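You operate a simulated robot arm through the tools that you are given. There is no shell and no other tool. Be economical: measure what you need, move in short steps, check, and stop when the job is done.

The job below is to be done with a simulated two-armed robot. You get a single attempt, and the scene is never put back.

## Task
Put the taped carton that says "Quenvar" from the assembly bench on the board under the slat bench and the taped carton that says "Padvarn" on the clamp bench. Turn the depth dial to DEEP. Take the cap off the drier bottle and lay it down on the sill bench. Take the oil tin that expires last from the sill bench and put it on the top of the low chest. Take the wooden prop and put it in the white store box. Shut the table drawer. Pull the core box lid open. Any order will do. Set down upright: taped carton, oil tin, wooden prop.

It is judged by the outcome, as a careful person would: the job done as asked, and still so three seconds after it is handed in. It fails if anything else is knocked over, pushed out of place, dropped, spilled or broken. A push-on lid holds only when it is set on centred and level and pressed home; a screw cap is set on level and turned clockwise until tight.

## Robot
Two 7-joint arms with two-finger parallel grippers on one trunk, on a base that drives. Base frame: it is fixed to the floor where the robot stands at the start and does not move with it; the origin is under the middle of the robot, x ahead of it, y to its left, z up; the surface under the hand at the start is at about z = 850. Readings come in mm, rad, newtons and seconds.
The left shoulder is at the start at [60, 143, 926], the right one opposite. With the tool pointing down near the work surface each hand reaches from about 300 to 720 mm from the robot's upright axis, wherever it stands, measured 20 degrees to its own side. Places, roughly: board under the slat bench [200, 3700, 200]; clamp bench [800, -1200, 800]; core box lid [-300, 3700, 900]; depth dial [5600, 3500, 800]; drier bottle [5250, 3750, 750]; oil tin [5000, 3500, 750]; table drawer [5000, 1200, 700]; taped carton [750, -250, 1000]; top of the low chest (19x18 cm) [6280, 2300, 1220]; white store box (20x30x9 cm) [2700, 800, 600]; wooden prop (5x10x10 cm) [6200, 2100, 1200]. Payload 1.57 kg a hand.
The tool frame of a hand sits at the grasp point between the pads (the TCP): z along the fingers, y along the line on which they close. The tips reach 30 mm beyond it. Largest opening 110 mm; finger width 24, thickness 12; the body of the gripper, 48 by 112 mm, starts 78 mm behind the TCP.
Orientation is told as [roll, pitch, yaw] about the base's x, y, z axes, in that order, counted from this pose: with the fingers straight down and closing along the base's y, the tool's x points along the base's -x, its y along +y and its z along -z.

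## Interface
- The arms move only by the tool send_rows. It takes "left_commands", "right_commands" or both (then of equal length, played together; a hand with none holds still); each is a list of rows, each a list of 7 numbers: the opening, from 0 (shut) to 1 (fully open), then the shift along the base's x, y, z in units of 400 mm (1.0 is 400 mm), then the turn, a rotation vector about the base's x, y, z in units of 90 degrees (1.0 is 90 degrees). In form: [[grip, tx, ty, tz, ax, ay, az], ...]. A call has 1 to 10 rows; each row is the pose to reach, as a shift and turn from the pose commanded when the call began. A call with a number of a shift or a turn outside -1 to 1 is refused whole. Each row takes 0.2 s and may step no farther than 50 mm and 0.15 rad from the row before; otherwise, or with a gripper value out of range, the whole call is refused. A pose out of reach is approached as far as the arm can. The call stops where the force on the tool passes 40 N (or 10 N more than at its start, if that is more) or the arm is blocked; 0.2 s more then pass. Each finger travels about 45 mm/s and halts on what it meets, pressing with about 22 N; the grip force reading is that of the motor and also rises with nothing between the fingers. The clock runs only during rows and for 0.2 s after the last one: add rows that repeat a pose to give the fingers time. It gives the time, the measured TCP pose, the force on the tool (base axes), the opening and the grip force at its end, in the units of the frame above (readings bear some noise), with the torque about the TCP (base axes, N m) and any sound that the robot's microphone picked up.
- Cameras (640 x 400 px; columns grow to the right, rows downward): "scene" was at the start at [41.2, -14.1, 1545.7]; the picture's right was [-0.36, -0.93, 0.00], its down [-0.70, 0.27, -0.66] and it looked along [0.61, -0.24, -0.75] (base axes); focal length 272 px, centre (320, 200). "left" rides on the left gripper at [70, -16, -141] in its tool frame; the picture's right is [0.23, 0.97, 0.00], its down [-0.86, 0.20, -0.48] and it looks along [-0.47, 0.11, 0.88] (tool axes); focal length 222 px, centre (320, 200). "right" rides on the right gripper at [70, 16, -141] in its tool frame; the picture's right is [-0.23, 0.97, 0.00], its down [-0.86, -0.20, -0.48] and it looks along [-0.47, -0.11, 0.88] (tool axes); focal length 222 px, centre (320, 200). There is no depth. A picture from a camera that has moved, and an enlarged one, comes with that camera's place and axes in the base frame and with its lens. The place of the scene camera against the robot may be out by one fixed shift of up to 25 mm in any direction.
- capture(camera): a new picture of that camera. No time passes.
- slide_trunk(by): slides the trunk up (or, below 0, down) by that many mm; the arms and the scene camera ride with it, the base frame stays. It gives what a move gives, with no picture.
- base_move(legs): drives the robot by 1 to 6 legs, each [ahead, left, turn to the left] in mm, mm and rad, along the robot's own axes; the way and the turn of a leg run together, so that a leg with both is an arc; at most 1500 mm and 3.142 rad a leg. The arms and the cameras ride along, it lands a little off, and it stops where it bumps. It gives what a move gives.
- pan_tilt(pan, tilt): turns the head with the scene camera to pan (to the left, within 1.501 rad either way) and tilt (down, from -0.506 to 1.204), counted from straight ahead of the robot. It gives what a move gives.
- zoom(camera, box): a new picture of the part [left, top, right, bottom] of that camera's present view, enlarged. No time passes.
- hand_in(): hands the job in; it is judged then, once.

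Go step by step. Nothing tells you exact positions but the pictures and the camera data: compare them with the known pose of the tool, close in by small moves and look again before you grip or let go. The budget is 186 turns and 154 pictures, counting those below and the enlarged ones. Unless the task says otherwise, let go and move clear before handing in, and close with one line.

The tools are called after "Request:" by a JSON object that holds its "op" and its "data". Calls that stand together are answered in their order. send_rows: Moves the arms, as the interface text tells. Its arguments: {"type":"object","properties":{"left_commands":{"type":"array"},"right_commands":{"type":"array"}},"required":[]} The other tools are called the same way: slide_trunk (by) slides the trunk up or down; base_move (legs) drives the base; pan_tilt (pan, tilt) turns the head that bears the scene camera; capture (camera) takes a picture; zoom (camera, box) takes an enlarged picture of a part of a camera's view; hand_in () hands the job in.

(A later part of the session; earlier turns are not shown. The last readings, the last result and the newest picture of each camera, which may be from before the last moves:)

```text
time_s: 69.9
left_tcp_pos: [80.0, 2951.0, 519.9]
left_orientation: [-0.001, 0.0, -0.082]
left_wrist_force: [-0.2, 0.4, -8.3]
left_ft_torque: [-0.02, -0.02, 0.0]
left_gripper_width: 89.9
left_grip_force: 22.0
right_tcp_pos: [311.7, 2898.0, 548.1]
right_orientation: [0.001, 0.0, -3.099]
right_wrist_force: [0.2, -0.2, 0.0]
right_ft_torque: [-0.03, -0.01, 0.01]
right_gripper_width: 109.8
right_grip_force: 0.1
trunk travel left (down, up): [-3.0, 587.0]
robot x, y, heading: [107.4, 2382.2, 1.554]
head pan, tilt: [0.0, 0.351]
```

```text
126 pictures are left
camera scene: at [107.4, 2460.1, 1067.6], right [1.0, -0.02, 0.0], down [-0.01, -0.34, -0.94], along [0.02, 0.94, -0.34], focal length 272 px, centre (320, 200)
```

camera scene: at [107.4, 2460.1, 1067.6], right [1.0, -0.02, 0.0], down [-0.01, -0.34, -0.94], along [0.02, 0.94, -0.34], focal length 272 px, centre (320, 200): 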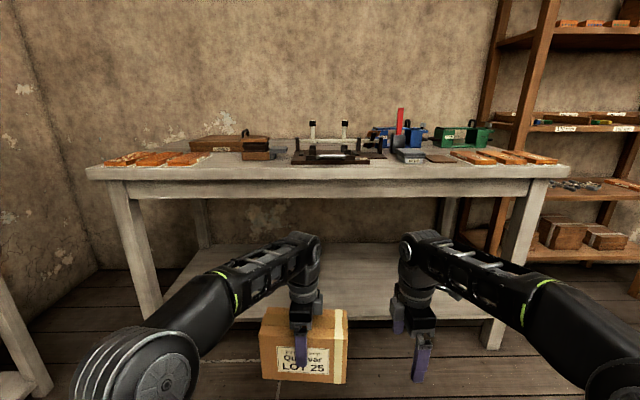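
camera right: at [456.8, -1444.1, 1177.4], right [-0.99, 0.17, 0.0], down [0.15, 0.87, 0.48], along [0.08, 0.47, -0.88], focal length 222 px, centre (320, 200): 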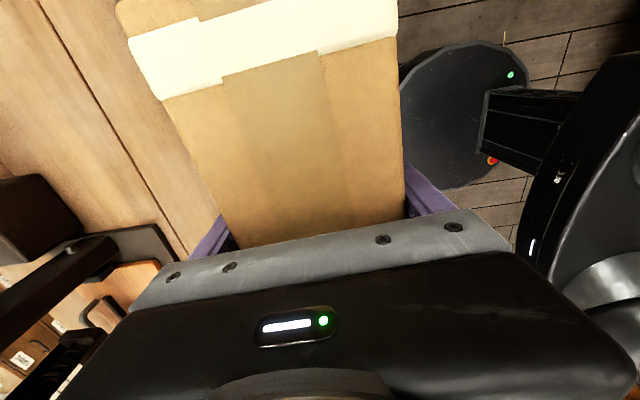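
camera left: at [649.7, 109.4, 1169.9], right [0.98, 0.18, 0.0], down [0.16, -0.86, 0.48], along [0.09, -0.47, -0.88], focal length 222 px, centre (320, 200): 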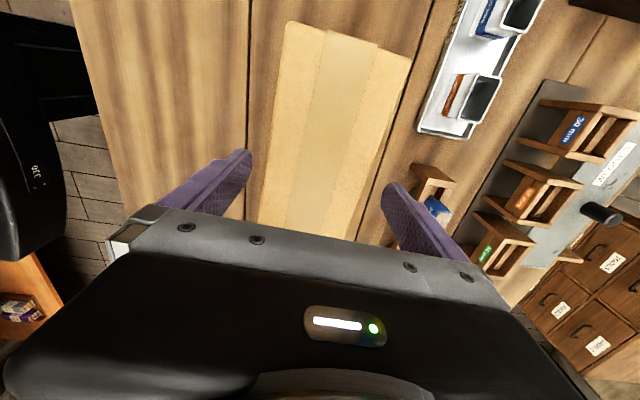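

Bench underside ≈742, board ≈190–200. I'll lower the left hand with the carton to entry height and retract the right hand so it stays outside.

Request:
{"op": "send_rows", "data": {"left_commands": [[0, 0, 0, -0.1, 0, 0, 0], [0, 0, 0, -0.2, 0, 0, 0], [0, 0, 0, -0.3, 0, 0, 0], [0, 0, 0, -0.4, 0, 0, 0], [0, 0, 0, -0.46, 0, 0, 0], [0, 0, 0, -0.46, 0, 0, 0]], "right_commands": [[1, 0, -0.1, -0.05, 0, 0, 0], [1, 0, -0.2, -0.1, 0, 0, 0], [1, 0, -0.3, -0.15, 0, 0, 0], [1, 0, -0.4, -0.2, 0, 0, 0], [1, 0, -0.48, -0.2, 0, 0, 0], [1, 0, -0.48, -0.2, 0, 0, 0]]}}

Request:
{"op": "capture", "data": {"camera": "scene"}}

Request:
{"op": "capture", "data": {"camera": "left"}}

```text
time_s: 71.3
left_tcp_pos: [79.5, 2950.5, 334.9]
left_orientation: [-0.002, -0.001, -0.083]
left_wrist_force: [-0.4, 0.7, -8.3]
left_ft_torque: [-0.01, 0.01, -0.01]
left_gripper_width: 89.8
left_grip_force: 22.2
right_tcp_pos: [312.3, 2707.4, 468.4]
right_orientation: [0.001, 0.001, -3.101]
right_wrist_force: [1.2, -0.5, 1.3]
right_ft_torque: [0.04, 0.02, 0.0]
right_gripper_width: 110.1
right_grip_force: 0.0
trunk travel left (down, up): [-3.0, 587.0]
robot x, y, heading: [107.2, 2381.3, 1.551]
head pan, tilt: [0.0, 0.351]
```

```text
125 pictures are left
camera scene: at [107.4, 2460.2, 1067.5], right [1.0, -0.02, 0.0], down [-0.01, -0.34, -0.94], along [0.02, 0.94, -0.34], focal length 272 px, centre (320, 200)
```

scene: 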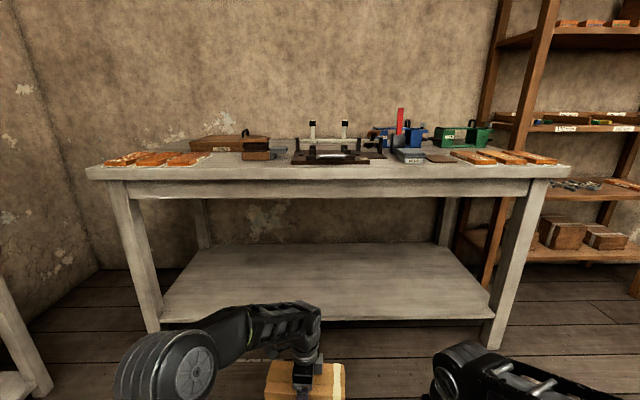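

```text
124 pictures are left
camera left: at [9.9, 2938.5, 476.5], right [-0.15, 0.99, 0.0], down [0.87, 0.13, 0.48], along [0.47, 0.07, -0.88], focal length 222 px, centre (320, 200)
```

left: 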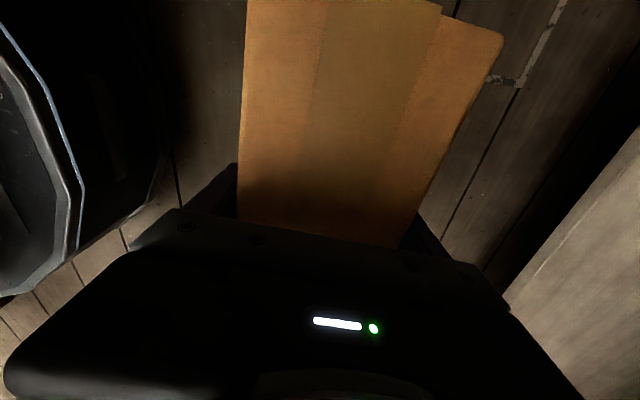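

Clearance of the forearm under the apron is modest, so I'll lower the hand 18 mm more and drive in 525 mm.

Request:
{"op": "send_rows", "data": {"left_commands": [[0, 0, 0, -0.045, 0, 0, 0]]}}

Request:
{"op": "base_move", "data": {"legs": [[420, 0, 0]]}}

Request:
{"op": "capture", "data": {"camera": "scene"}}

Request:
{"op": "capture", "data": {"camera": "left"}}

```text
time_s: 71.7
left_tcp_pos: [81.3, 2949.3, 317.6]
left_orientation: [-0.003, 0.003, -0.083]
left_wrist_force: [0.2, 0.3, -9.7]
left_ft_torque: [0.0, 0.03, 0.01]
left_gripper_width: 89.7
left_grip_force: 21.5
right_tcp_pos: [312.4, 2707.9, 467.5]
right_orientation: [0.0, 0.0, -3.101]
right_wrist_force: [0.6, -0.2, -0.4]
right_ft_torque: [-0.04, 0.0, 0.0]
right_gripper_width: 109.7
right_grip_force: 0.1
trunk travel left (down, up): [-3.0, 587.0]
robot x, y, heading: [108.2, 2381.6, 1.552]
head pan, tilt: [0.0, 0.351]
```

```text
time_s: 74.3
left_tcp_pos: [86.1, 3371.4, 317.6]
left_orientation: [-0.002, 0.001, -0.077]
left_wrist_force: [0.4, -0.3, -9.1]
left_ft_torque: [0.0, 0.03, 0.02]
left_gripper_width: 89.9
left_grip_force: 21.6
right_tcp_pos: [317.1, 3129.2, 468.9]
right_orientation: [-0.001, 0.001, -3.099]
right_wrist_force: [0.2, -0.2, 0.2]
right_ft_torque: [0.0, -0.02, 0.02]
right_gripper_width: 109.9
right_grip_force: 0.1
trunk travel left (down, up): [-3.0, 587.0]
robot x, y, heading: [114.9, 2804.7, 1.558]
head pan, tilt: [0.0, 0.351]
```

```text
123 pictures are left
camera scene: at [114.6, 2881.9, 1067.5], right [1.0, -0.02, 0.0], down [-0.01, -0.34, -0.94], along [0.01, 0.94, -0.34], focal length 272 px, centre (320, 200)
```

scene: 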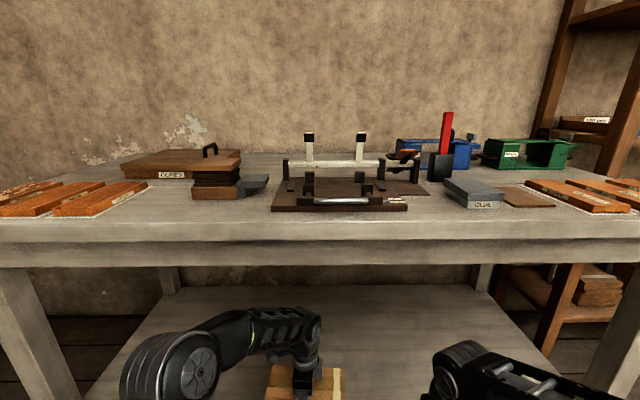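

```text
122 pictures are left
camera left: at [15.4, 3359.4, 459.2], right [-0.15, 0.99, 0.0], down [0.87, 0.13, 0.48], along [0.47, 0.07, -0.88], focal length 222 px, centre (320, 200)
```

left: 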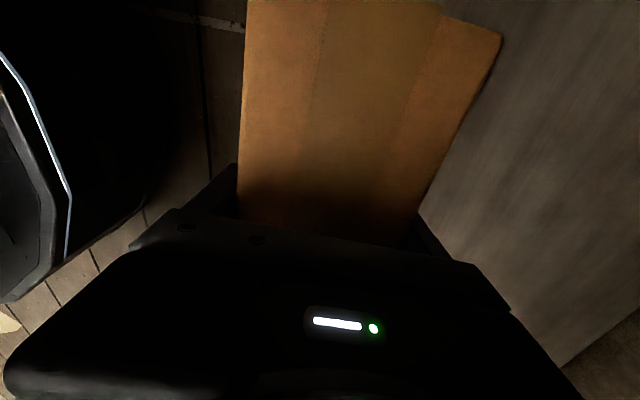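

Still clear. I'll drive in another 105 mm so the carton lies fully over the board, then lower to contact.

Request:
{"op": "base_move", "data": {"legs": [[105, 0, 0]]}}

Request:
{"op": "send_rows", "data": {"left_commands": [[0, 0, 0, -0.02, 0, 0, 0], [0, 0, 0, -0.04, 0, 0, 0], [0, 0, 0, -0.06, 0, 0, 0], [0, 0, 0, -0.08, 0, 0, 0], [0, 0, 0, -0.1, 0, 0, 0], [0, 0, 0, -0.12, 0, 0, 0], [0, 0, 0, -0.14, 0, 0, 0], [0, 0, 0, -0.16, 0, 0, 0]]}}

Request:
{"op": "capture", "data": {"camera": "left"}}

```text
time_s: 75.5
left_tcp_pos: [86.3, 3477.9, 318.2]
left_orientation: [0.0, 0.003, -0.077]
left_wrist_force: [-0.1, 0.2, -8.6]
left_ft_torque: [-0.01, 0.03, -0.02]
left_gripper_width: 90.0
left_grip_force: 22.2
right_tcp_pos: [319.1, 3238.1, 469.1]
right_orientation: [0.0, 0.002, -3.096]
right_wrist_force: [-0.2, 0.8, 1.1]
right_ft_torque: [-0.02, 0.01, -0.01]
right_gripper_width: 110.1
right_grip_force: 0.0
trunk travel left (down, up): [-3.0, 587.0]
robot x, y, heading: [117.2, 2909.5, 1.554]
head pan, tilt: [0.0, 0.351]
```

```text
time_s: 77.2
left_tcp_pos: [88.0, 3479.5, 261.5]
left_orientation: [0.003, -0.001, -0.078]
left_wrist_force: [-2.2, -5.0, 19.5]
left_ft_torque: [-1.59, 0.04, -0.12]
left_gripper_width: 90.0
left_grip_force: 21.9
right_tcp_pos: [320.2, 3237.1, 469.1]
right_orientation: [-0.002, 0.0, -3.096]
right_wrist_force: [-0.3, 0.8, 0.7]
right_ft_torque: [0.03, -0.02, 0.03]
right_gripper_width: 110.0
right_grip_force: 0.1
trunk travel left (down, up): [-3.0, 587.0]
robot x, y, heading: [118.8, 2912.7, 1.558]
head pan, tilt: [0.0, 0.351]
stopped in row 8 (left hand): the force on the tool passed its limit at 48 N (the readings are from after the stop); the commanded pose is now the measured one
```

```text
121 pictures are left
camera left: at [17.5, 3466.4, 402.6], right [-0.15, 0.99, 0.0], down [0.87, 0.13, 0.48], along [0.47, 0.07, -0.88], focal length 222 px, centre (320, 200)
```

left: 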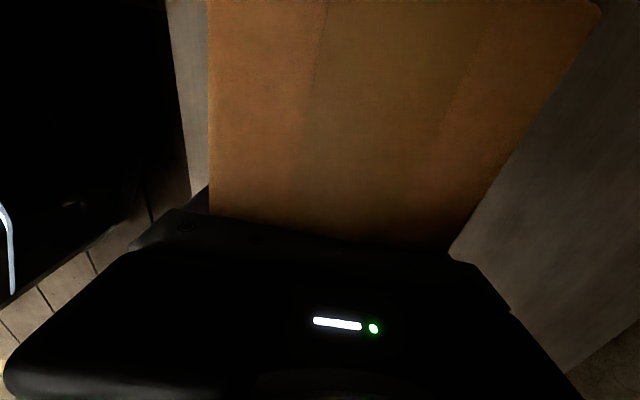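

Carton is on the board with board visible in front of it. Release, rise slightly, then back out.

Request:
{"op": "send_rows", "data": {"left_commands": [[0.3, 0, 0, 0, 0, 0, 0], [1, 0, 0, 0, 0, 0, 0], [1, 0, 0, 0, 0, 0, 0], [1, 0, 0, 0, 0, 0, 0], [1, 0, 0, 0.08, 0, 0, 0], [1, 0, 0, 0.16, 0, 0, 0], [1, 0, 0, 0.18, 0, 0, 0]]}}

Request:
{"op": "capture", "data": {"camera": "left"}}

Request:
{"op": "zoom", "data": {"camera": "scene", "box": [160, 240, 480, 400]}}

```text
time_s: 78.8
left_tcp_pos: [87.6, 3478.8, 332.7]
left_orientation: [0.001, 0.0, -0.078]
left_wrist_force: [-0.1, -0.1, -0.2]
left_ft_torque: [-0.03, -0.01, 0.0]
left_gripper_width: 109.9
left_grip_force: 0.0
right_tcp_pos: [319.4, 3237.0, 467.7]
right_orientation: [-0.001, 0.001, -3.096]
right_wrist_force: [-0.5, 1.2, 1.0]
right_ft_torque: [0.03, 0.01, 0.0]
right_gripper_width: 109.6
right_grip_force: 0.1
trunk travel left (down, up): [-3.0, 587.0]
robot x, y, heading: [116.9, 2908.5, 1.559]
head pan, tilt: [0.0, 0.351]
```

```text
120 pictures are left
camera left: at [17.0, 3466.0, 473.1], right [-0.15, 0.99, 0.0], down [0.87, 0.13, 0.48], along [0.47, 0.07, -0.88], focal length 222 px, centre (320, 200)
```

left: 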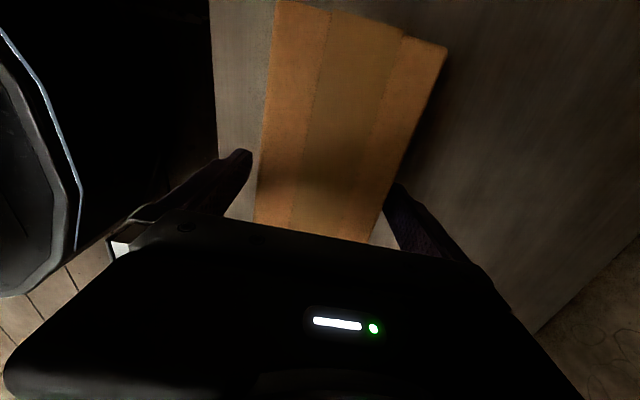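

```text
2.00 times, centred on (320, 320) of scene
camera zoom: at [116.2, 2988.7, 1067.5], right [1.0, -0.01, 0.0], down [-0.01, -0.34, -0.94], along [0.01, 0.94, -0.34], focal length 544 px, centre (320, -40)
```

zoom: 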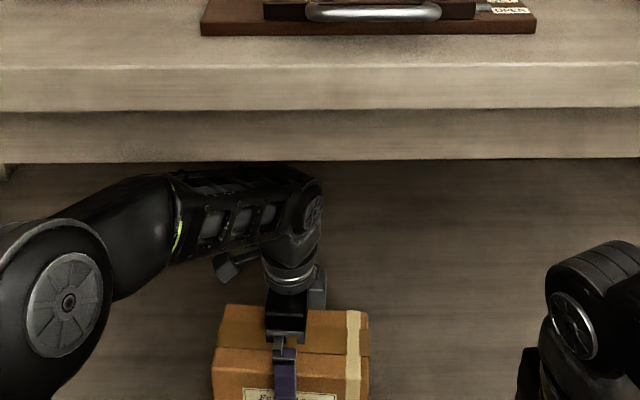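

The fingertips are about level with the carton top, and the forearm is close to the apron, so I'll slide the hand off along the carton's length (to -x) before backing out.

Request:
{"op": "send_rows", "data": {"left_commands": [[1, -0.1, 0.008, 0, 0, 0, 0], [1, -0.2, 0.016, 0, 0, 0, 0], [1, -0.3, 0.023, 0, 0, 0, 0], [1, -0.4, 0.031, 0, 0, 0, 0]]}}

Request:
{"op": "capture", "data": {"camera": "left"}}

Request:
{"op": "capture", "data": {"camera": "scene"}}

```text
time_s: 79.8
left_tcp_pos: [-72.0, 3491.8, 331.7]
left_orientation: [0.002, 0.0, -0.079]
left_wrist_force: [-0.3, 0.4, 0.1]
left_ft_torque: [-0.01, -0.01, -0.01]
left_gripper_width: 110.1
left_grip_force: 0.0
right_tcp_pos: [319.7, 3237.4, 468.6]
right_orientation: [0.0, 0.0, -3.095]
right_wrist_force: [-0.6, 0.1, 0.6]
right_ft_torque: [-0.01, 0.01, 0.01]
right_gripper_width: 110.0
right_grip_force: 0.1
trunk travel left (down, up): [-3.0, 587.0]
robot x, y, heading: [115.1, 2914.3, 1.556]
head pan, tilt: [0.0, 0.351]
```

```text
118 pictures are left
camera left: at [-142.1, 3479.1, 472.2], right [-0.15, 0.99, 0.0], down [0.87, 0.13, 0.48], along [0.47, 0.07, -0.88], focal length 222 px, centre (320, 200)
```

left: 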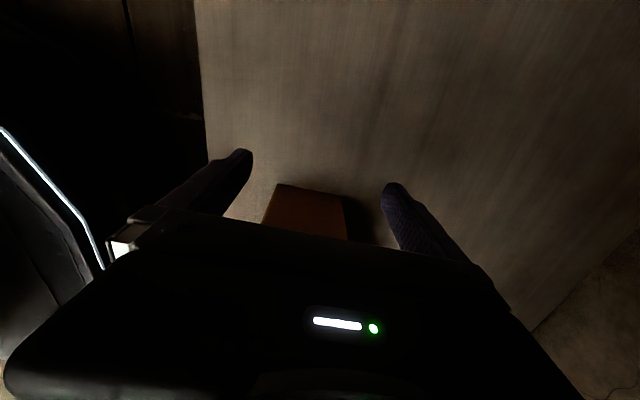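

```text
117 pictures are left
camera scene: at [116.4, 2988.6, 1067.6], right [1.0, -0.01, 0.0], down [-0.01, -0.34, -0.94], along [0.01, 0.94, -0.34], focal length 272 px, centre (320, 200)
```

scene: 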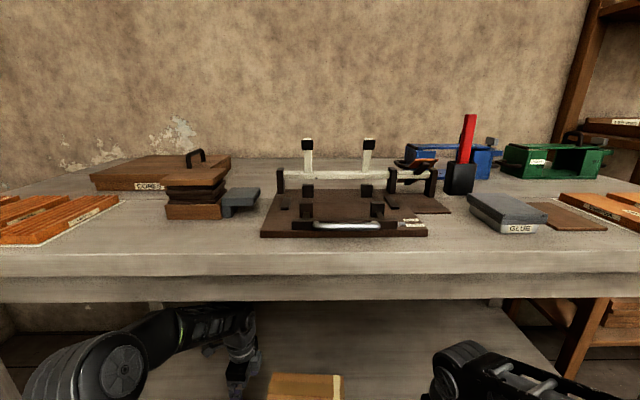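

The hand is clear of the carton. Back out, then raise the trunk and view both the carton and the core box.

Request:
{"op": "base_move", "data": {"legs": [[-450, 0, 0]]}}

Request:
{"op": "capture", "data": {"camera": "scene"}}

Request:
{"op": "slide_trunk", "data": {"by": 400}}

Request:
{"op": "slide_trunk", "data": {"by": 122}}

```text
time_s: 82.5
left_tcp_pos: [-76.2, 3059.3, 331.1]
left_orientation: [0.002, 0.001, -0.078]
left_wrist_force: [-0.2, -1.0, 0.7]
left_ft_torque: [0.0, 0.01, -0.01]
left_gripper_width: 110.2
left_grip_force: 0.1
right_tcp_pos: [312.4, 2804.5, 467.9]
right_orientation: [0.0, -0.001, -3.097]
right_wrist_force: [0.6, 0.0, 0.5]
right_ft_torque: [0.01, 0.02, -0.01]
right_gripper_width: 109.8
right_grip_force: 0.1
trunk travel left (down, up): [-3.0, 587.0]
robot x, y, heading: [108.6, 2477.1, 1.555]
head pan, tilt: [0.0, 0.351]
```

```text
116 pictures are left
camera scene: at [109.6, 2555.8, 1067.5], right [1.0, -0.02, 0.0], down [-0.01, -0.34, -0.94], along [0.02, 0.94, -0.34], focal length 272 px, centre (320, 200)
```

scene: 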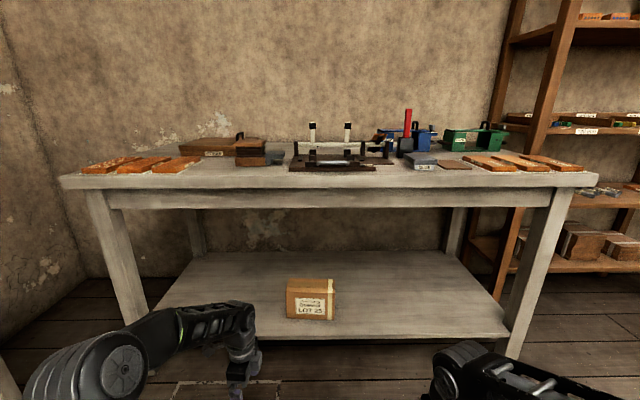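

```text
time_s: 86.3
left_tcp_pos: [-77.9, 3059.7, 730.7]
left_orientation: [0.002, 0.0, -0.078]
left_wrist_force: [0.0, 0.3, 0.5]
left_ft_torque: [-0.01, 0.0, -0.02]
left_gripper_width: 110.0
left_grip_force: 0.1
right_tcp_pos: [313.4, 2804.3, 868.4]
right_orientation: [-0.001, 0.0, -3.099]
right_wrist_force: [0.0, -0.7, 0.2]
right_ft_torque: [-0.01, -0.02, 0.03]
right_gripper_width: 110.2
right_grip_force: 0.1
trunk travel left (down, up): [-403.0, 187.0]
robot x, y, heading: [112.6, 2478.6, 1.556]
head pan, tilt: [0.0, 0.351]
```

```text
time_s: 87.8
left_tcp_pos: [-77.6, 3060.4, 851.7]
left_orientation: [0.0, -0.001, -0.078]
left_wrist_force: [0.1, 0.0, -0.3]
left_ft_torque: [0.0, 0.03, -0.03]
left_gripper_width: 110.1
left_grip_force: 0.0
right_tcp_pos: [313.0, 2803.7, 990.1]
right_orientation: [0.0, -0.001, -3.098]
right_wrist_force: [1.2, 0.1, 0.3]
right_ft_torque: [0.03, 0.02, 0.01]
right_gripper_width: 110.3
right_grip_force: 0.1
trunk travel left (down, up): [-525.0, 65.0]
robot x, y, heading: [110.3, 2480.6, 1.558]
head pan, tilt: [0.0, 0.351]
```

Quenvar stands well on the board. Next the core box: raise the left hand, move in front of it and look.

Request:
{"op": "send_rows", "data": {"left_commands": [[1, -0.05, 0, 0.12, 0, 0, 0], [1, -0.1, -0.05, 0.24, 0, 0, 0], [1, -0.15, -0.1, 0.36, 0, 0, 0], [1, -0.2, -0.15, 0.48, 0, 0, 0], [1, -0.2, -0.2, 0.58, 0, 0, 0]]}}

Request:
{"op": "base_move", "data": {"legs": [[350, 390, 0.015]]}}

Request:
{"op": "pan_tilt", "data": {"pan": 0.0, "tilt": 0.65}}

Request:
{"op": "capture", "data": {"camera": "scene"}}

```text
refused: row 1 steps farther than a row can; nothing moved
```

```text
time_s: 89.9
left_tcp_pos: [-300.4, 3259.4, 851.0]
left_orientation: [-0.022, -0.012, -0.081]
left_wrist_force: [-1.6, -14.8, 4.4]
left_ft_torque: [0.23, 0.01, 0.21]
left_gripper_width: 97.9
left_grip_force: 0.1
right_tcp_pos: [83.3, 3014.7, 991.4]
right_orientation: [-0.004, -0.001, -3.089]
right_wrist_force: [-0.1, -0.3, -0.1]
right_ft_torque: [0.03, 0.03, 0.04]
right_gripper_width: 110.1
right_grip_force: 0.0
trunk travel left (down, up): [-525.0, 65.0]
robot x, y, heading: [-117.9, 2688.0, 1.564]
head pan, tilt: [0.0, 0.351]
stopped in leg 1: the force on the tool passed its limit at 52 N (the readings are from after the stop); the commanded pose is now the measured one
```

```text
time_s: 90.7
left_tcp_pos: [-301.6, 3259.0, 851.3]
left_orientation: [-0.018, -0.013, -0.083]
left_wrist_force: [-0.6, -18.5, 1.6]
left_ft_torque: [0.03, 0.0, 0.13]
left_gripper_width: 94.3
left_grip_force: 0.0
right_tcp_pos: [82.8, 3015.6, 991.0]
right_orientation: [-0.002, 0.001, -3.089]
right_wrist_force: [0.3, -0.1, -0.3]
right_ft_torque: [0.0, -0.04, 0.01]
right_gripper_width: 110.3
right_grip_force: 0.1
trunk travel left (down, up): [-525.0, 65.0]
robot x, y, heading: [-116.2, 2686.9, 1.567]
head pan, tilt: [0.0, 0.649]
```

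```text
115 pictures are left
camera scene: at [-118.8, 2758.7, 1562.6], right [1.0, -0.01, 0.0], down [0.0, -0.6, -0.8], along [0.01, 0.8, -0.6], focal length 272 px, centre (320, 200)
```

scene: 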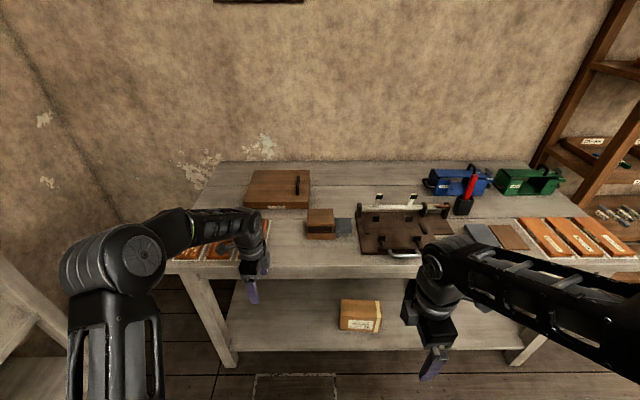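

The arm-raise was refused and the hand bumped the bench edge lightly. I'll back off, raise the hand, then inspect for anything displaced.

Request:
{"op": "base_move", "data": {"legs": [[-120, 0, 0]]}}

Request:
{"op": "send_rows", "data": {"left_commands": [[1, 0, 0, 0.1, 0, 0, 0], [1, 0, 0, 0.2, 0, 0, 0], [1, 0, 0, 0.3, 0, 0, 0], [1, 0, 0, 0.4, 0, 0, 0], [1, 0, 0, 0.5, 0, 0, 0], [1, 0, 0, 0.5, 0, 0, 0]]}}

Request:
{"op": "capture", "data": {"camera": "scene"}}

```text
time_s: 91.9
left_tcp_pos: [-304.6, 3141.6, 851.8]
left_orientation: [-0.017, -0.012, -0.079]
left_wrist_force: [-0.2, -0.9, 0.3]
left_ft_torque: [0.04, 0.01, 0.0]
left_gripper_width: 110.2
left_grip_force: 0.1
right_tcp_pos: [81.7, 2898.2, 990.9]
right_orientation: [-0.002, 0.001, -3.087]
right_wrist_force: [0.2, 0.1, 1.3]
right_ft_torque: [0.05, 0.02, 0.01]
right_gripper_width: 109.8
right_grip_force: 0.0
trunk travel left (down, up): [-525.0, 65.0]
robot x, y, heading: [-120.1, 2570.8, 1.562]
head pan, tilt: [0.0, 0.649]
```

```text
time_s: 93.3
left_tcp_pos: [-303.9, 3142.7, 1050.8]
left_orientation: [-0.02, -0.016, -0.078]
left_wrist_force: [1.0, -0.1, -1.0]
left_ft_torque: [0.0, -0.03, -0.01]
left_gripper_width: 110.0
left_grip_force: 0.2
right_tcp_pos: [80.6, 2900.7, 991.6]
right_orientation: [0.001, 0.0, -3.086]
right_wrist_force: [-0.1, 0.6, 0.3]
right_ft_torque: [-0.04, -0.02, 0.0]
right_gripper_width: 109.8
right_grip_force: 0.0
trunk travel left (down, up): [-525.0, 65.0]
robot x, y, heading: [-121.4, 2569.9, 1.569]
head pan, tilt: [0.0, 0.649]
```

```text
114 pictures are left
camera scene: at [-120.5, 2642.9, 1562.5], right [1.0, 0.0, 0.0], down [0.0, -0.6, -0.8], along [0.0, 0.8, -0.6], focal length 272 px, centre (320, 200)
```

scene: 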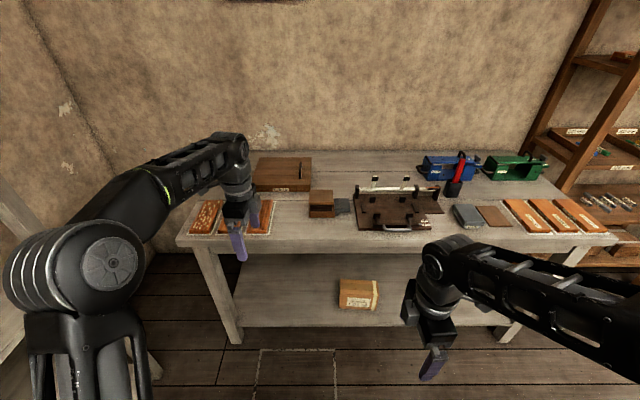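

Nothing was displaced. Zoom on the core box to understand its lid.

Request:
{"op": "base_move", "data": {"legs": [[330, 60, 0]]}}

Request:
{"op": "zoom", "data": {"camera": "scene", "box": [220, 100, 420, 225]}}

Request:
{"op": "capture", "data": {"camera": "left"}}

```text
time_s: 95.5
left_tcp_pos: [-368.2, 3464.5, 1050.1]
left_orientation: [-0.02, -0.013, -0.072]
left_wrist_force: [-0.3, 0.4, -0.1]
left_ft_torque: [-0.02, -0.02, 0.0]
left_gripper_width: 110.1
left_grip_force: 0.0
right_tcp_pos: [18.9, 3224.0, 989.4]
right_orientation: [0.0, 0.001, -3.081]
right_wrist_force: [0.1, 0.5, 0.1]
right_ft_torque: [-0.03, -0.02, 0.0]
right_gripper_width: 110.1
right_grip_force: 0.0
trunk travel left (down, up): [-525.0, 65.0]
robot x, y, heading: [-180.0, 2897.6, 1.572]
head pan, tilt: [0.0, 0.649]
```

```text
3.20 times, centred on (320, 162) of scene
camera zoom: at [-180.1, 2966.1, 1562.4], right [1.0, 0.0, 0.0], down [0.0, -0.61, -0.8], along [0.0, 0.8, -0.61], focal length 871 px, centre (320, 320)
```

zoom: 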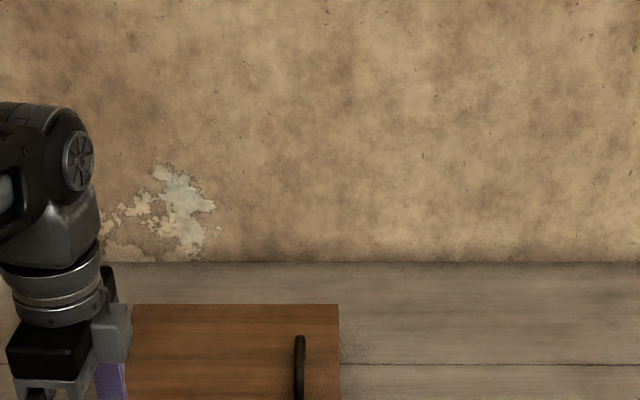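

```text
112 pictures are left
camera left: at [-439.2, 3454.6, 1190.5], right [-0.15, 0.99, -0.02], down [0.86, 0.15, 0.49], along [0.48, 0.06, -0.87], focal length 222 px, centre (320, 200)
```

left: 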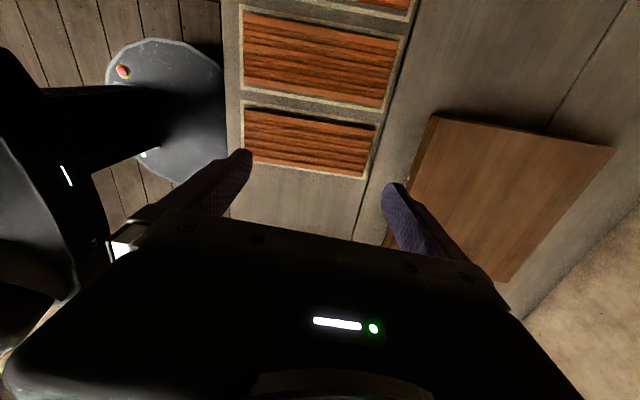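

Take a full scene view tilted more.

Request:
{"op": "pan_tilt", "data": {"pan": 0.05, "tilt": 0.8}}

Request:
{"op": "zoom", "data": {"camera": "scene", "box": [180, 60, 420, 210]}}

```text
time_s: 96.2
left_tcp_pos: [-366.4, 3464.2, 1052.3]
left_orientation: [-0.019, -0.013, -0.074]
left_wrist_force: [-0.8, 0.0, 0.0]
left_ft_torque: [0.02, -0.04, -0.03]
left_gripper_width: 109.9
left_grip_force: 0.0
right_tcp_pos: [19.8, 3222.1, 989.6]
right_orientation: [-0.001, 0.0, -3.082]
right_wrist_force: [0.5, -0.2, 0.7]
right_ft_torque: [0.02, -0.01, 0.02]
right_gripper_width: 110.1
right_grip_force: 0.0
trunk travel left (down, up): [-525.0, 65.0]
robot x, y, heading: [-179.5, 2893.5, 1.567]
head pan, tilt: [0.051, 0.799]
```

```text
2.67 times, centred on (300, 135) of scene
camera zoom: at [-183.9, 2958.7, 1550.0], right [1.0, 0.05, 0.0], down [0.04, -0.72, -0.7], along [-0.04, 0.7, -0.72], focal length 726 px, centre (373, 373)
```

zoom: 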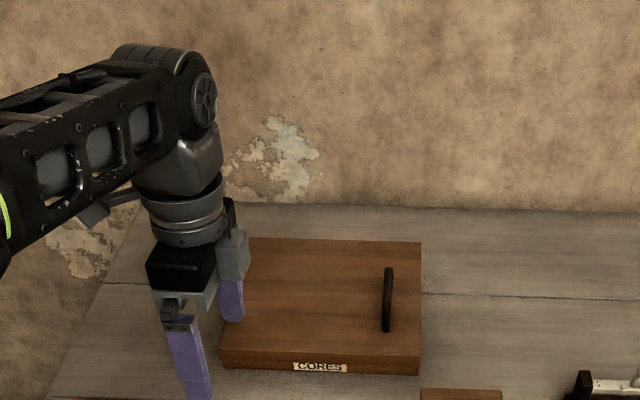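

The lid has an arch handle (running along y) near its right edge, probably hinged at the left. I'll turn the left hand so it closes along x, keeping height.

Request:
{"op": "send_rows", "data": {"left_commands": [[1, 0.02, -0.02, 0.02, 0, 0, 0.095], [1, 0.04, -0.04, 0.02, 0, 0, 0.19], [1, 0.06, -0.06, 0.02, 0, 0, 0.285], [1, 0.08, -0.08, 0.02, 0, 0, 0.38], [1, 0.1, -0.1, 0.02, 0, 0, 0.475], [1, 0.12, -0.12, 0.02, 0, 0, 0.57], [1, 0.14, -0.14, 0.02, 0, 0, 0.665], [1, 0.16, -0.16, 0.02, 0, 0, 0.76], [1, 0.18, -0.18, 0.02, 0, 0, 0.855], [1, 0.2, -0.2, 0.02, 0, 0, 0.95]]}}

Request:
{"op": "base_move", "data": {"legs": [[185, -70, 0]]}}

Request:
{"op": "capture", "data": {"camera": "scene"}}

Request:
{"op": "capture", "data": {"camera": "left"}}

```text
time_s: 98.4
left_tcp_pos: [-288.3, 3382.8, 1060.3]
left_orientation: [-0.017, -0.014, 1.42]
left_wrist_force: [0.8, 0.0, -0.2]
left_ft_torque: [-0.01, -0.02, 0.03]
left_gripper_width: 110.0
left_grip_force: 0.0
right_tcp_pos: [19.0, 3223.2, 989.5]
right_orientation: [0.0, -0.001, -3.08]
right_wrist_force: [0.4, -0.7, 0.8]
right_ft_torque: [-0.01, 0.02, -0.07]
right_gripper_width: 110.2
right_grip_force: 0.0
trunk travel left (down, up): [-525.0, 65.0]
robot x, y, heading: [-176.7, 2894.9, 1.567]
head pan, tilt: [0.051, 0.799]
```

```text
time_s: 100.0
left_tcp_pos: [-225.0, 3544.3, 1061.0]
left_orientation: [-0.019, -0.014, 1.424]
left_wrist_force: [0.3, -0.5, -0.1]
left_ft_torque: [0.03, -0.01, -0.03]
left_gripper_width: 110.1
left_grip_force: 0.1
right_tcp_pos: [81.4, 3386.3, 990.9]
right_orientation: [-0.001, 0.001, -3.076]
right_wrist_force: [-0.4, -0.6, -0.3]
right_ft_torque: [0.03, -0.03, -0.01]
right_gripper_width: 110.1
right_grip_force: 0.1
trunk travel left (down, up): [-525.0, 65.0]
robot x, y, heading: [-114.2, 3058.1, 1.576]
head pan, tilt: [0.051, 0.799]
stopped in leg 1: the robot was blocked; the commanded pose is now the measured one
```

```text
110 pictures are left
camera scene: at [-119.9, 3119.7, 1550.0], right [1.0, 0.06, 0.0], down [0.04, -0.71, -0.7], along [-0.04, 0.7, -0.72], focal length 272 px, centre (320, 200)
```

scene: 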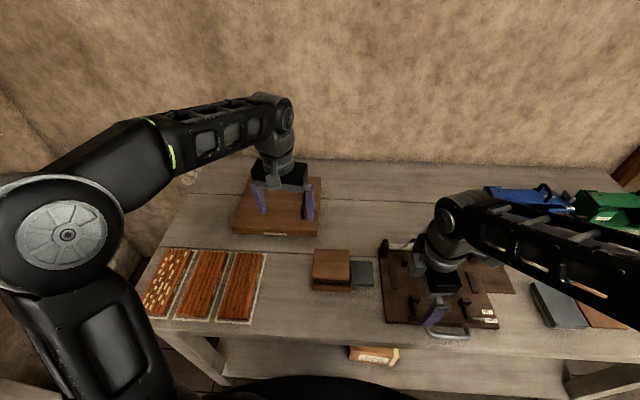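

```text
109 pictures are left
camera left: at [-222.4, 3470.3, 1199.5], right [-1.0, -0.08, -0.02], down [-0.08, 0.87, 0.49], along [-0.02, 0.49, -0.87], focal length 222 px, centre (320, 200)
```

left: 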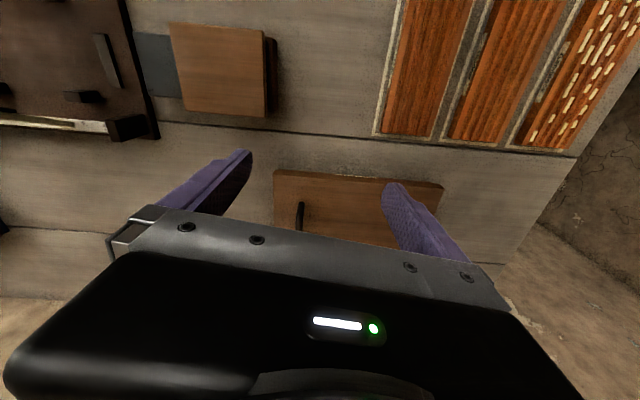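

The base is stopped by the bench (y≈3058). Turning the robot right by ~50° brings the left shoulder nearer the core box, which I need for swinging the lid. I'll back off a bit, shift left and turn.

Request:
{"op": "base_move", "data": {"legs": [[-30, 0, 0], [0, 240, 0], [0, 0, -0.87]]}}

Request:
{"op": "slide_trunk", "data": {"by": 60}}

Request:
{"op": "pan_tilt", "data": {"pan": 0.9, "tilt": 0.85}}

Request:
{"op": "capture", "data": {"camera": "scene"}}

```text
time_s: 104.5
left_tcp_pos: [-57.5, 3430.6, 1058.6]
left_orientation: [-0.018, -0.012, 0.567]
left_wrist_force: [-0.9, 0.5, 0.3]
left_ft_torque: [-0.01, 0.0, 0.01]
left_gripper_width: 109.9
left_grip_force: 0.1
right_tcp_pos: [24.1, 3093.5, 989.7]
right_orientation: [0.0, 0.0, 2.352]
right_wrist_force: [-0.7, 0.7, 0.2]
right_ft_torque: [0.02, -0.03, -0.05]
right_gripper_width: 109.9
right_grip_force: 0.1
trunk travel left (down, up): [-525.0, 65.0]
robot x, y, heading: [-352.0, 3025.1, 0.721]
head pan, tilt: [0.051, 0.799]
```

```text
time_s: 105.5
left_tcp_pos: [-56.7, 3430.3, 1118.5]
left_orientation: [-0.018, -0.011, 0.566]
left_wrist_force: [0.8, -0.6, 0.5]
left_ft_torque: [0.0, 0.01, 0.0]
left_gripper_width: 109.9
left_grip_force: 0.0
right_tcp_pos: [24.5, 3094.4, 1049.7]
right_orientation: [0.001, -0.002, 2.35]
right_wrist_force: [0.1, -1.1, 0.3]
right_ft_torque: [0.0, 0.01, -0.01]
right_gripper_width: 109.8
right_grip_force: 0.0
trunk travel left (down, up): [-585.0, 5.0]
robot x, y, heading: [-350.0, 3028.2, 0.725]
head pan, tilt: [0.051, 0.799]
```

```text
time_s: 106.6
left_tcp_pos: [-57.7, 3430.9, 1118.4]
left_orientation: [-0.016, -0.012, 0.567]
left_wrist_force: [0.0, 0.6, -1.3]
left_ft_torque: [0.02, 0.02, 0.02]
left_gripper_width: 109.8
left_grip_force: 0.0
right_tcp_pos: [24.3, 3092.4, 1049.9]
right_orientation: [0.001, 0.001, 2.35]
right_wrist_force: [0.6, 0.0, 0.2]
right_ft_torque: [0.0, -0.04, -0.01]
right_gripper_width: 110.3
right_grip_force: 0.1
trunk travel left (down, up): [-585.0, 5.0]
robot x, y, heading: [-352.1, 3025.3, 0.724]
head pan, tilt: [0.901, 0.85]
```

```text
108 pictures are left
camera scene: at [-381.6, 3098.2, 1605.9], right [1.0, 0.05, 0.0], down [0.04, -0.75, -0.66], along [-0.03, 0.66, -0.75], focal length 272 px, centre (320, 200)
```

scene: 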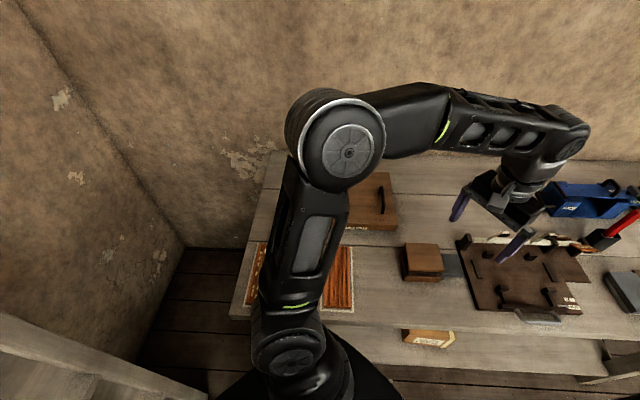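

Move the left hand over the handle (≈(-197,3690)) with yaw 1.57 at z≈1000.

Request:
{"op": "send_rows", "data": {"left_commands": [[1, -0.035, 0.065, 0, 0, 0, 0.08], [1, -0.07, 0.13, -0.03, 0, 0, 0.16], [1, -0.105, 0.195, -0.06, 0, 0, 0.24], [1, -0.14, 0.26, -0.09, 0, 0, 0.32], [1, -0.175, 0.325, -0.12, 0, 0, 0.4], [1, -0.21, 0.39, -0.16, 0, 0, 0.48], [1, -0.245, 0.455, -0.2, 0, 0, 0.56], [1, -0.28, 0.52, -0.24, 0.01, 0.006, 0.64], [1, -0.33, 0.58, -0.28, 0.01, 0.006, 0.64], [1, -0.35, 0.635, -0.3, 0.01, 0.006, 0.64]]}}

Request:
{"op": "capture", "data": {"camera": "left"}}

Request:
{"op": "capture", "data": {"camera": "scene"}}

```text
time_s: 108.8
left_tcp_pos: [-199.0, 3686.9, 998.7]
left_orientation: [-0.001, -0.019, 1.572]
left_wrist_force: [0.6, 0.3, 0.2]
left_ft_torque: [0.0, 0.02, 0.03]
left_gripper_width: 110.2
left_grip_force: 0.1
right_tcp_pos: [23.7, 3095.4, 1049.9]
right_orientation: [-0.001, 0.0, 2.349]
right_wrist_force: [0.7, 0.4, -0.3]
right_ft_torque: [-0.02, 0.01, 0.02]
right_gripper_width: 110.2
right_grip_force: 0.0
trunk travel left (down, up): [-585.0, 5.0]
robot x, y, heading: [-355.3, 3029.0, 0.722]
head pan, tilt: [0.901, 0.85]
```

```text
107 pictures are left
camera left: at [-181.4, 3612.2, 1138.4], right [-0.97, -0.23, -0.01], down [-0.2, 0.85, 0.49], along [-0.11, 0.48, -0.87], focal length 222 px, centre (320, 200)
```

left: 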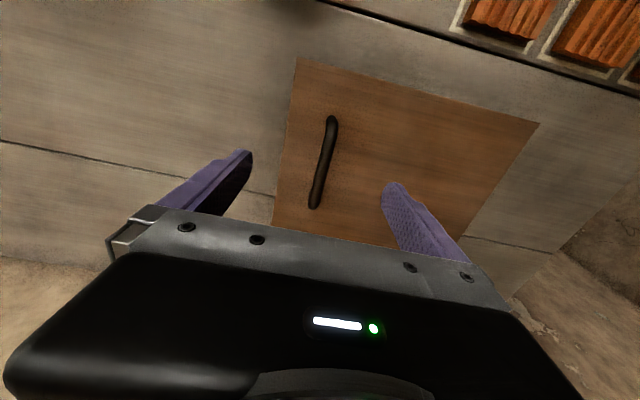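

```text
106 pictures are left
camera scene: at [-381.3, 3099.0, 1605.9], right [1.0, 0.05, 0.0], down [0.04, -0.75, -0.66], along [-0.03, 0.66, -0.75], focal length 272 px, centre (320, 200)
```

scene: 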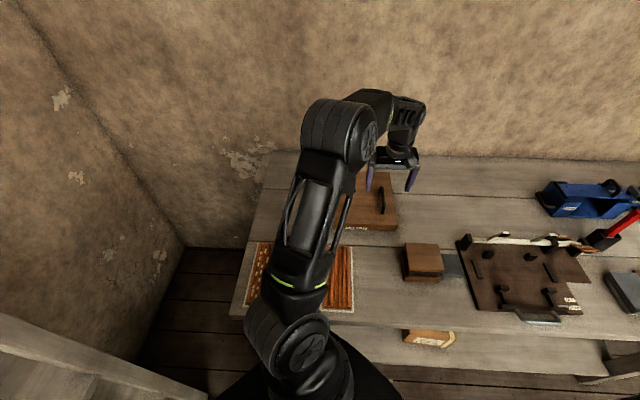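

Handle lies at x≈-206, y≈3650–3763, top around z≈895–920. I'll centre on it and descend with contact guarding.

Request:
{"op": "send_rows", "data": {"left_commands": [[1, -0.0175, 0.02, -0.08, 0, 0.012, 0], [1, -0.0175, 0.035, -0.15, 0, 0.012, 0], [1, -0.0175, 0.035, -0.175, 0, 0.012, 0], [1, -0.0175, 0.035, -0.2, 0, 0.012, 0], [1, -0.0175, 0.035, -0.2, 0, 0.012, 0]]}}

Request:
{"op": "capture", "data": {"camera": "left"}}

Request:
{"op": "zoom", "data": {"camera": "scene", "box": [320, 120, 480, 220]}}

```text
time_s: 110.0
left_tcp_pos: [-204.1, 3699.3, 923.6]
left_orientation: [0.013, -0.029, 1.571]
left_wrist_force: [-1.1, 2.1, 32.8]
left_ft_torque: [-0.27, 1.85, 0.0]
left_gripper_width: 110.2
left_grip_force: 0.0
right_tcp_pos: [23.8, 3091.7, 1052.0]
right_orientation: [0.001, -0.001, 2.35]
right_wrist_force: [0.0, -1.0, -0.4]
right_ft_torque: [0.02, 0.01, -0.01]
right_gripper_width: 110.0
right_grip_force: 0.1
trunk travel left (down, up): [-585.0, 5.0]
robot x, y, heading: [-354.7, 3022.4, 0.721]
head pan, tilt: [0.901, 0.85]
```

```text
105 pictures are left
camera left: at [-185.9, 3623.9, 1061.8], right [-0.97, -0.23, 0.01], down [-0.19, 0.84, 0.51], along [-0.12, 0.49, -0.86], focal length 222 px, centre (320, 200)
```

left: 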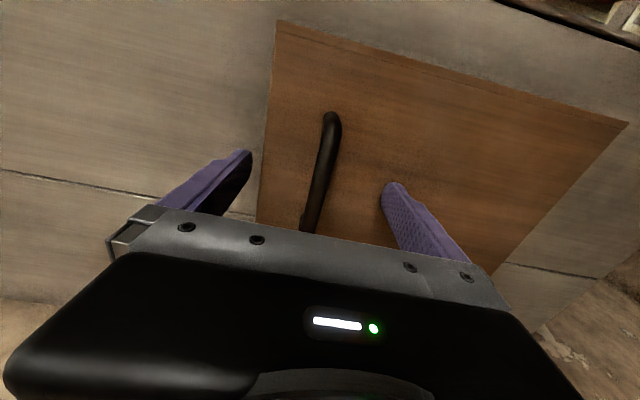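

```text
4.00 times, centred on (400, 170) of scene
camera zoom: at [-382.3, 3094.7, 1606.6], right [1.0, 0.05, 0.0], down [0.04, -0.75, -0.66], along [-0.03, 0.66, -0.75], focal length 1089 px, centre (0, 320)
```

zoom: 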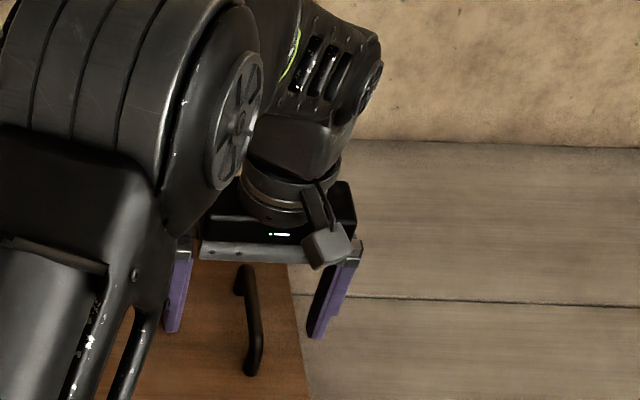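

The lid top is at z≈893 (fingertips touching it). Raise 5 mm and close on the handle.

Request:
{"op": "send_rows", "data": {"left_commands": [[1, 0, 0, 0.02, 0, 0, 0], [0, 0, 0, 0.02, 0, 0, 0], [0, 0, 0, 0.02, 0, 0, 0], [0, 0, 0, 0.02, 0, 0, 0], [0, 0, 0, 0.02, 0, 0, 0], [0, 0, 0, 0.02, 0, 0, 0], [0, 0, 0, 0.02, 0, 0, 0]]}}

Request:
{"op": "capture", "data": {"camera": "left"}}

```text
time_s: 111.6
left_tcp_pos: [-204.6, 3698.6, 926.6]
left_orientation: [0.018, -0.019, 1.573]
left_wrist_force: [-0.4, -1.4, -1.0]
left_ft_torque: [0.02, 0.01, -0.08]
left_gripper_width: 11.7
left_grip_force: 16.0
right_tcp_pos: [23.9, 3094.2, 1050.8]
right_orientation: [-0.001, 0.002, 2.352]
right_wrist_force: [-0.3, 0.0, 0.0]
right_ft_torque: [-0.01, 0.03, 0.01]
right_gripper_width: 109.8
right_grip_force: 0.0
trunk travel left (down, up): [-585.0, 5.0]
robot x, y, heading: [-351.7, 3025.0, 0.718]
head pan, tilt: [0.901, 0.85]
```

```text
103 pictures are left
camera left: at [-185.9, 3624.4, 1065.6], right [-0.97, -0.23, 0.01], down [-0.19, 0.85, 0.5], along [-0.12, 0.48, -0.87], focal length 222 px, centre (320, 200)
```

left: 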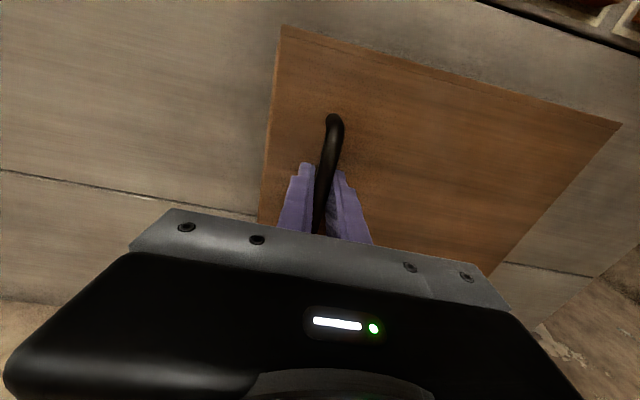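

Handle gripped (12 mm). Test: swing up about a left hinge by 0.3 rad.

Request:
{"op": "send_rows", "data": {"left_commands": [[0, -0.0124, 0, 0.0628, 0, -0.0637, 0], [0, -0.031, 0, 0.124, 0, -0.127, 0], [0, -0.0555, 0, 0.183, 0, -0.191, 0]]}}

Request:
{"op": "capture", "data": {"camera": "left"}}

Request:
{"op": "capture", "data": {"camera": "scene"}}

```text
time_s: 112.4
left_tcp_pos: [-224.7, 3700.0, 1001.0]
left_orientation: [-0.286, -0.021, 1.578]
left_wrist_force: [0.5, 0.0, 0.0]
left_ft_torque: [0.0, -0.02, 0.03]
left_gripper_width: 0.0
left_grip_force: 21.3
right_tcp_pos: [24.4, 3094.5, 1050.2]
right_orientation: [0.001, 0.002, 2.351]
right_wrist_force: [0.5, -0.4, 0.0]
right_ft_torque: [-0.02, 0.0, -0.01]
right_gripper_width: 110.1
right_grip_force: 0.2
trunk travel left (down, up): [-585.0, 5.0]
robot x, y, heading: [-353.8, 3025.4, 0.72]
head pan, tilt: [0.901, 0.85]
```

```text
102 pictures are left
camera left: at [-249.0, 3625.7, 1139.8], right [-0.93, -0.23, -0.28], down [-0.33, 0.84, 0.42], along [0.14, 0.48, -0.86], focal length 222 px, centre (320, 200)
```

left: 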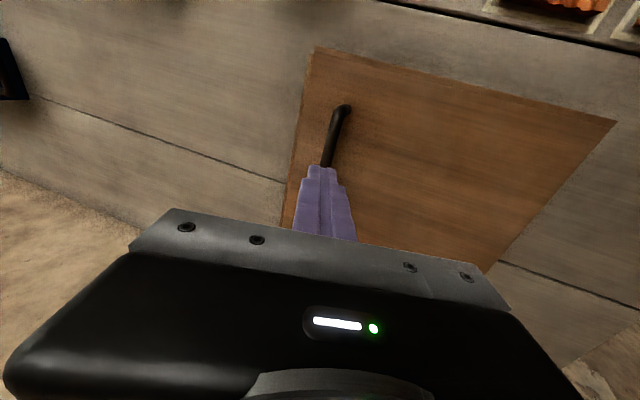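

```text
101 pictures are left
camera scene: at [-382.5, 3099.4, 1606.1], right [1.0, 0.05, 0.0], down [0.04, -0.75, -0.66], along [-0.03, 0.66, -0.75], focal length 272 px, centre (320, 200)
```

scene: 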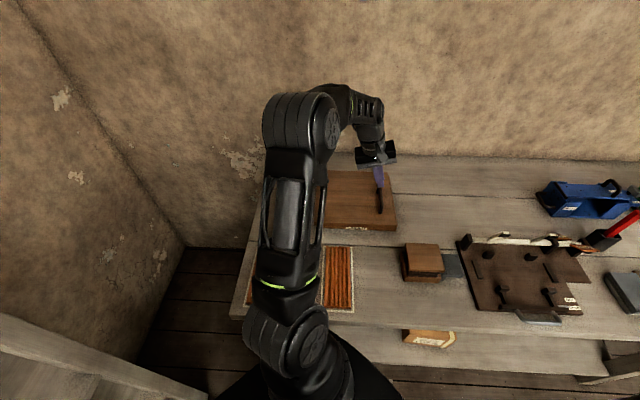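

The grip slipped off the handle and the lid stayed. Let me zoom on the box to see whether it's hinged or sliding.

Request:
{"op": "zoom", "data": {"camera": "scene", "box": [310, 150, 420, 240]}}

Request:
{"op": "zoom", "data": {"camera": "left", "box": [260, 30, 640, 270]}}

```text
4.44 times, centred on (365, 195) of scene
camera zoom: at [-382.5, 3099.4, 1606.1], right [1.0, 0.05, 0.0], down [0.04, -0.75, -0.66], along [-0.03, 0.66, -0.75], focal length 1210 px, centre (120, 222)
```

zoom: 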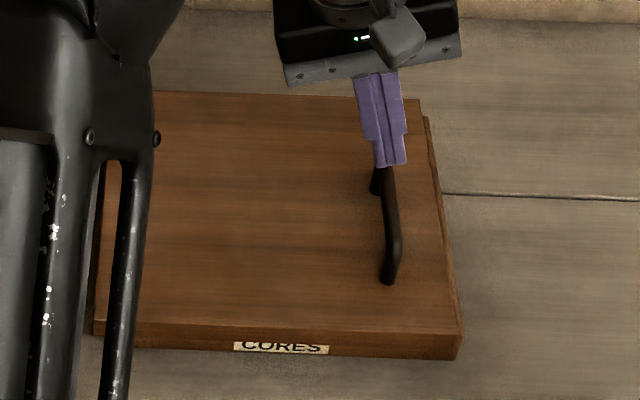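

```text
1.67 times, centred on (450, 150) of left
camera zoom: at [-249.0, 3625.7, 1139.8], right [-0.93, -0.23, -0.28], down [-0.33, 0.84, 0.42], along [0.14, 0.48, -0.86], focal length 370 px, centre (103, 283)
```

zoom: 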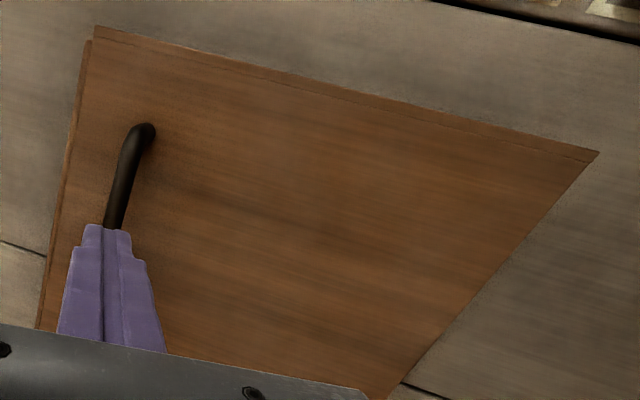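

Return to the handle, grip again, and test a tiny 6 mm lift reading the force.

Request:
{"op": "send_rows", "data": {"left_commands": [[0.5, 0, 0, 0, 0, 0, 0], [0.5, 0, 0, 0, 0, 0, 0], [0.5, 0.0245, 0, -0.06, 0, 0.064, 0], [0.5, 0.043, 0, -0.12, 0, 0.127, 0], [0.5, 0.053, 0, -0.187, 0, 0.191, 0], [0, 0.053, 0, -0.187, 0, 0.191, 0], [0, 0.053, 0, -0.187, 0, 0.191, 0], [0, 0.053, 0, -0.187, 0, 0.191, 0], [0, 0.053, 0, -0.187, 0, 0.191, 0], [0, 0.053, 0, -0.187, 0, 0.191, 0]]}}

Request:
{"op": "send_rows", "data": {"left_commands": [[0, 0, 0, 0.01, 0, 0, 0], [0, 0, 0, 0.02, 0, 0, 0]]}}

```text
time_s: 114.6
left_tcp_pos: [-205.7, 3697.8, 925.6]
left_orientation: [0.015, -0.022, 1.571]
left_wrist_force: [0.3, 1.1, -1.4]
left_ft_torque: [0.25, -0.03, -0.12]
left_gripper_width: 11.5
left_grip_force: 28.9
right_tcp_pos: [23.7, 3093.1, 1050.6]
right_orientation: [-0.001, 0.001, 2.35]
right_wrist_force: [-0.4, -1.3, 0.3]
right_ft_torque: [0.01, 0.0, -0.06]
right_gripper_width: 110.0
right_grip_force: 0.2
trunk travel left (down, up): [-585.0, 5.0]
robot x, y, heading: [-358.6, 3027.8, 0.72]
head pan, tilt: [0.901, 0.85]
```

```text
time_s: 115.2
left_tcp_pos: [-205.5, 3697.2, 930.3]
left_orientation: [0.018, -0.016, 1.573]
left_wrist_force: [0.4, -1.2, -23.1]
left_ft_torque: [-0.02, -0.01, -0.15]
left_gripper_width: 11.5
left_grip_force: 29.6
right_tcp_pos: [25.8, 3095.6, 1048.8]
right_orientation: [0.002, 0.001, 2.35]
right_wrist_force: [-0.7, -1.0, -0.3]
right_ft_torque: [0.01, 0.03, 0.03]
right_gripper_width: 110.0
right_grip_force: 0.1
trunk travel left (down, up): [-585.0, 5.0]
robot x, y, heading: [-352.8, 3024.5, 0.72]
head pan, tilt: [0.901, 0.85]
```

Lifting meets 23 N after a few mm – it seems not to lift. Relax and test a pull toward +x.

Request:
{"op": "send_rows", "data": {"left_commands": [[0, 0, 0, -0.018, 0, 0, 0], [0, 0.01, 0, -0.018, 0, 0, 0], [0, 0.025, 0, -0.018, 0, 0, 0]]}}

```text
time_s: 116.0
left_tcp_pos: [-202.4, 3697.8, 928.4]
left_orientation: [0.019, -0.024, 1.576]
left_wrist_force: [-23.6, -7.5, 21.6]
left_ft_torque: [-0.12, 0.11, -0.73]
left_gripper_width: 11.8
left_grip_force: 28.3
right_tcp_pos: [21.5, 3092.4, 1051.5]
right_orientation: [-0.002, 0.0, 2.353]
right_wrist_force: [-0.2, -0.2, 0.8]
right_ft_torque: [0.03, 0.0, 0.03]
right_gripper_width: 109.9
right_grip_force: 0.0
trunk travel left (down, up): [-585.0, 5.0]
robot x, y, heading: [-356.8, 3026.9, 0.724]
head pan, tilt: [0.901, 0.85]
```

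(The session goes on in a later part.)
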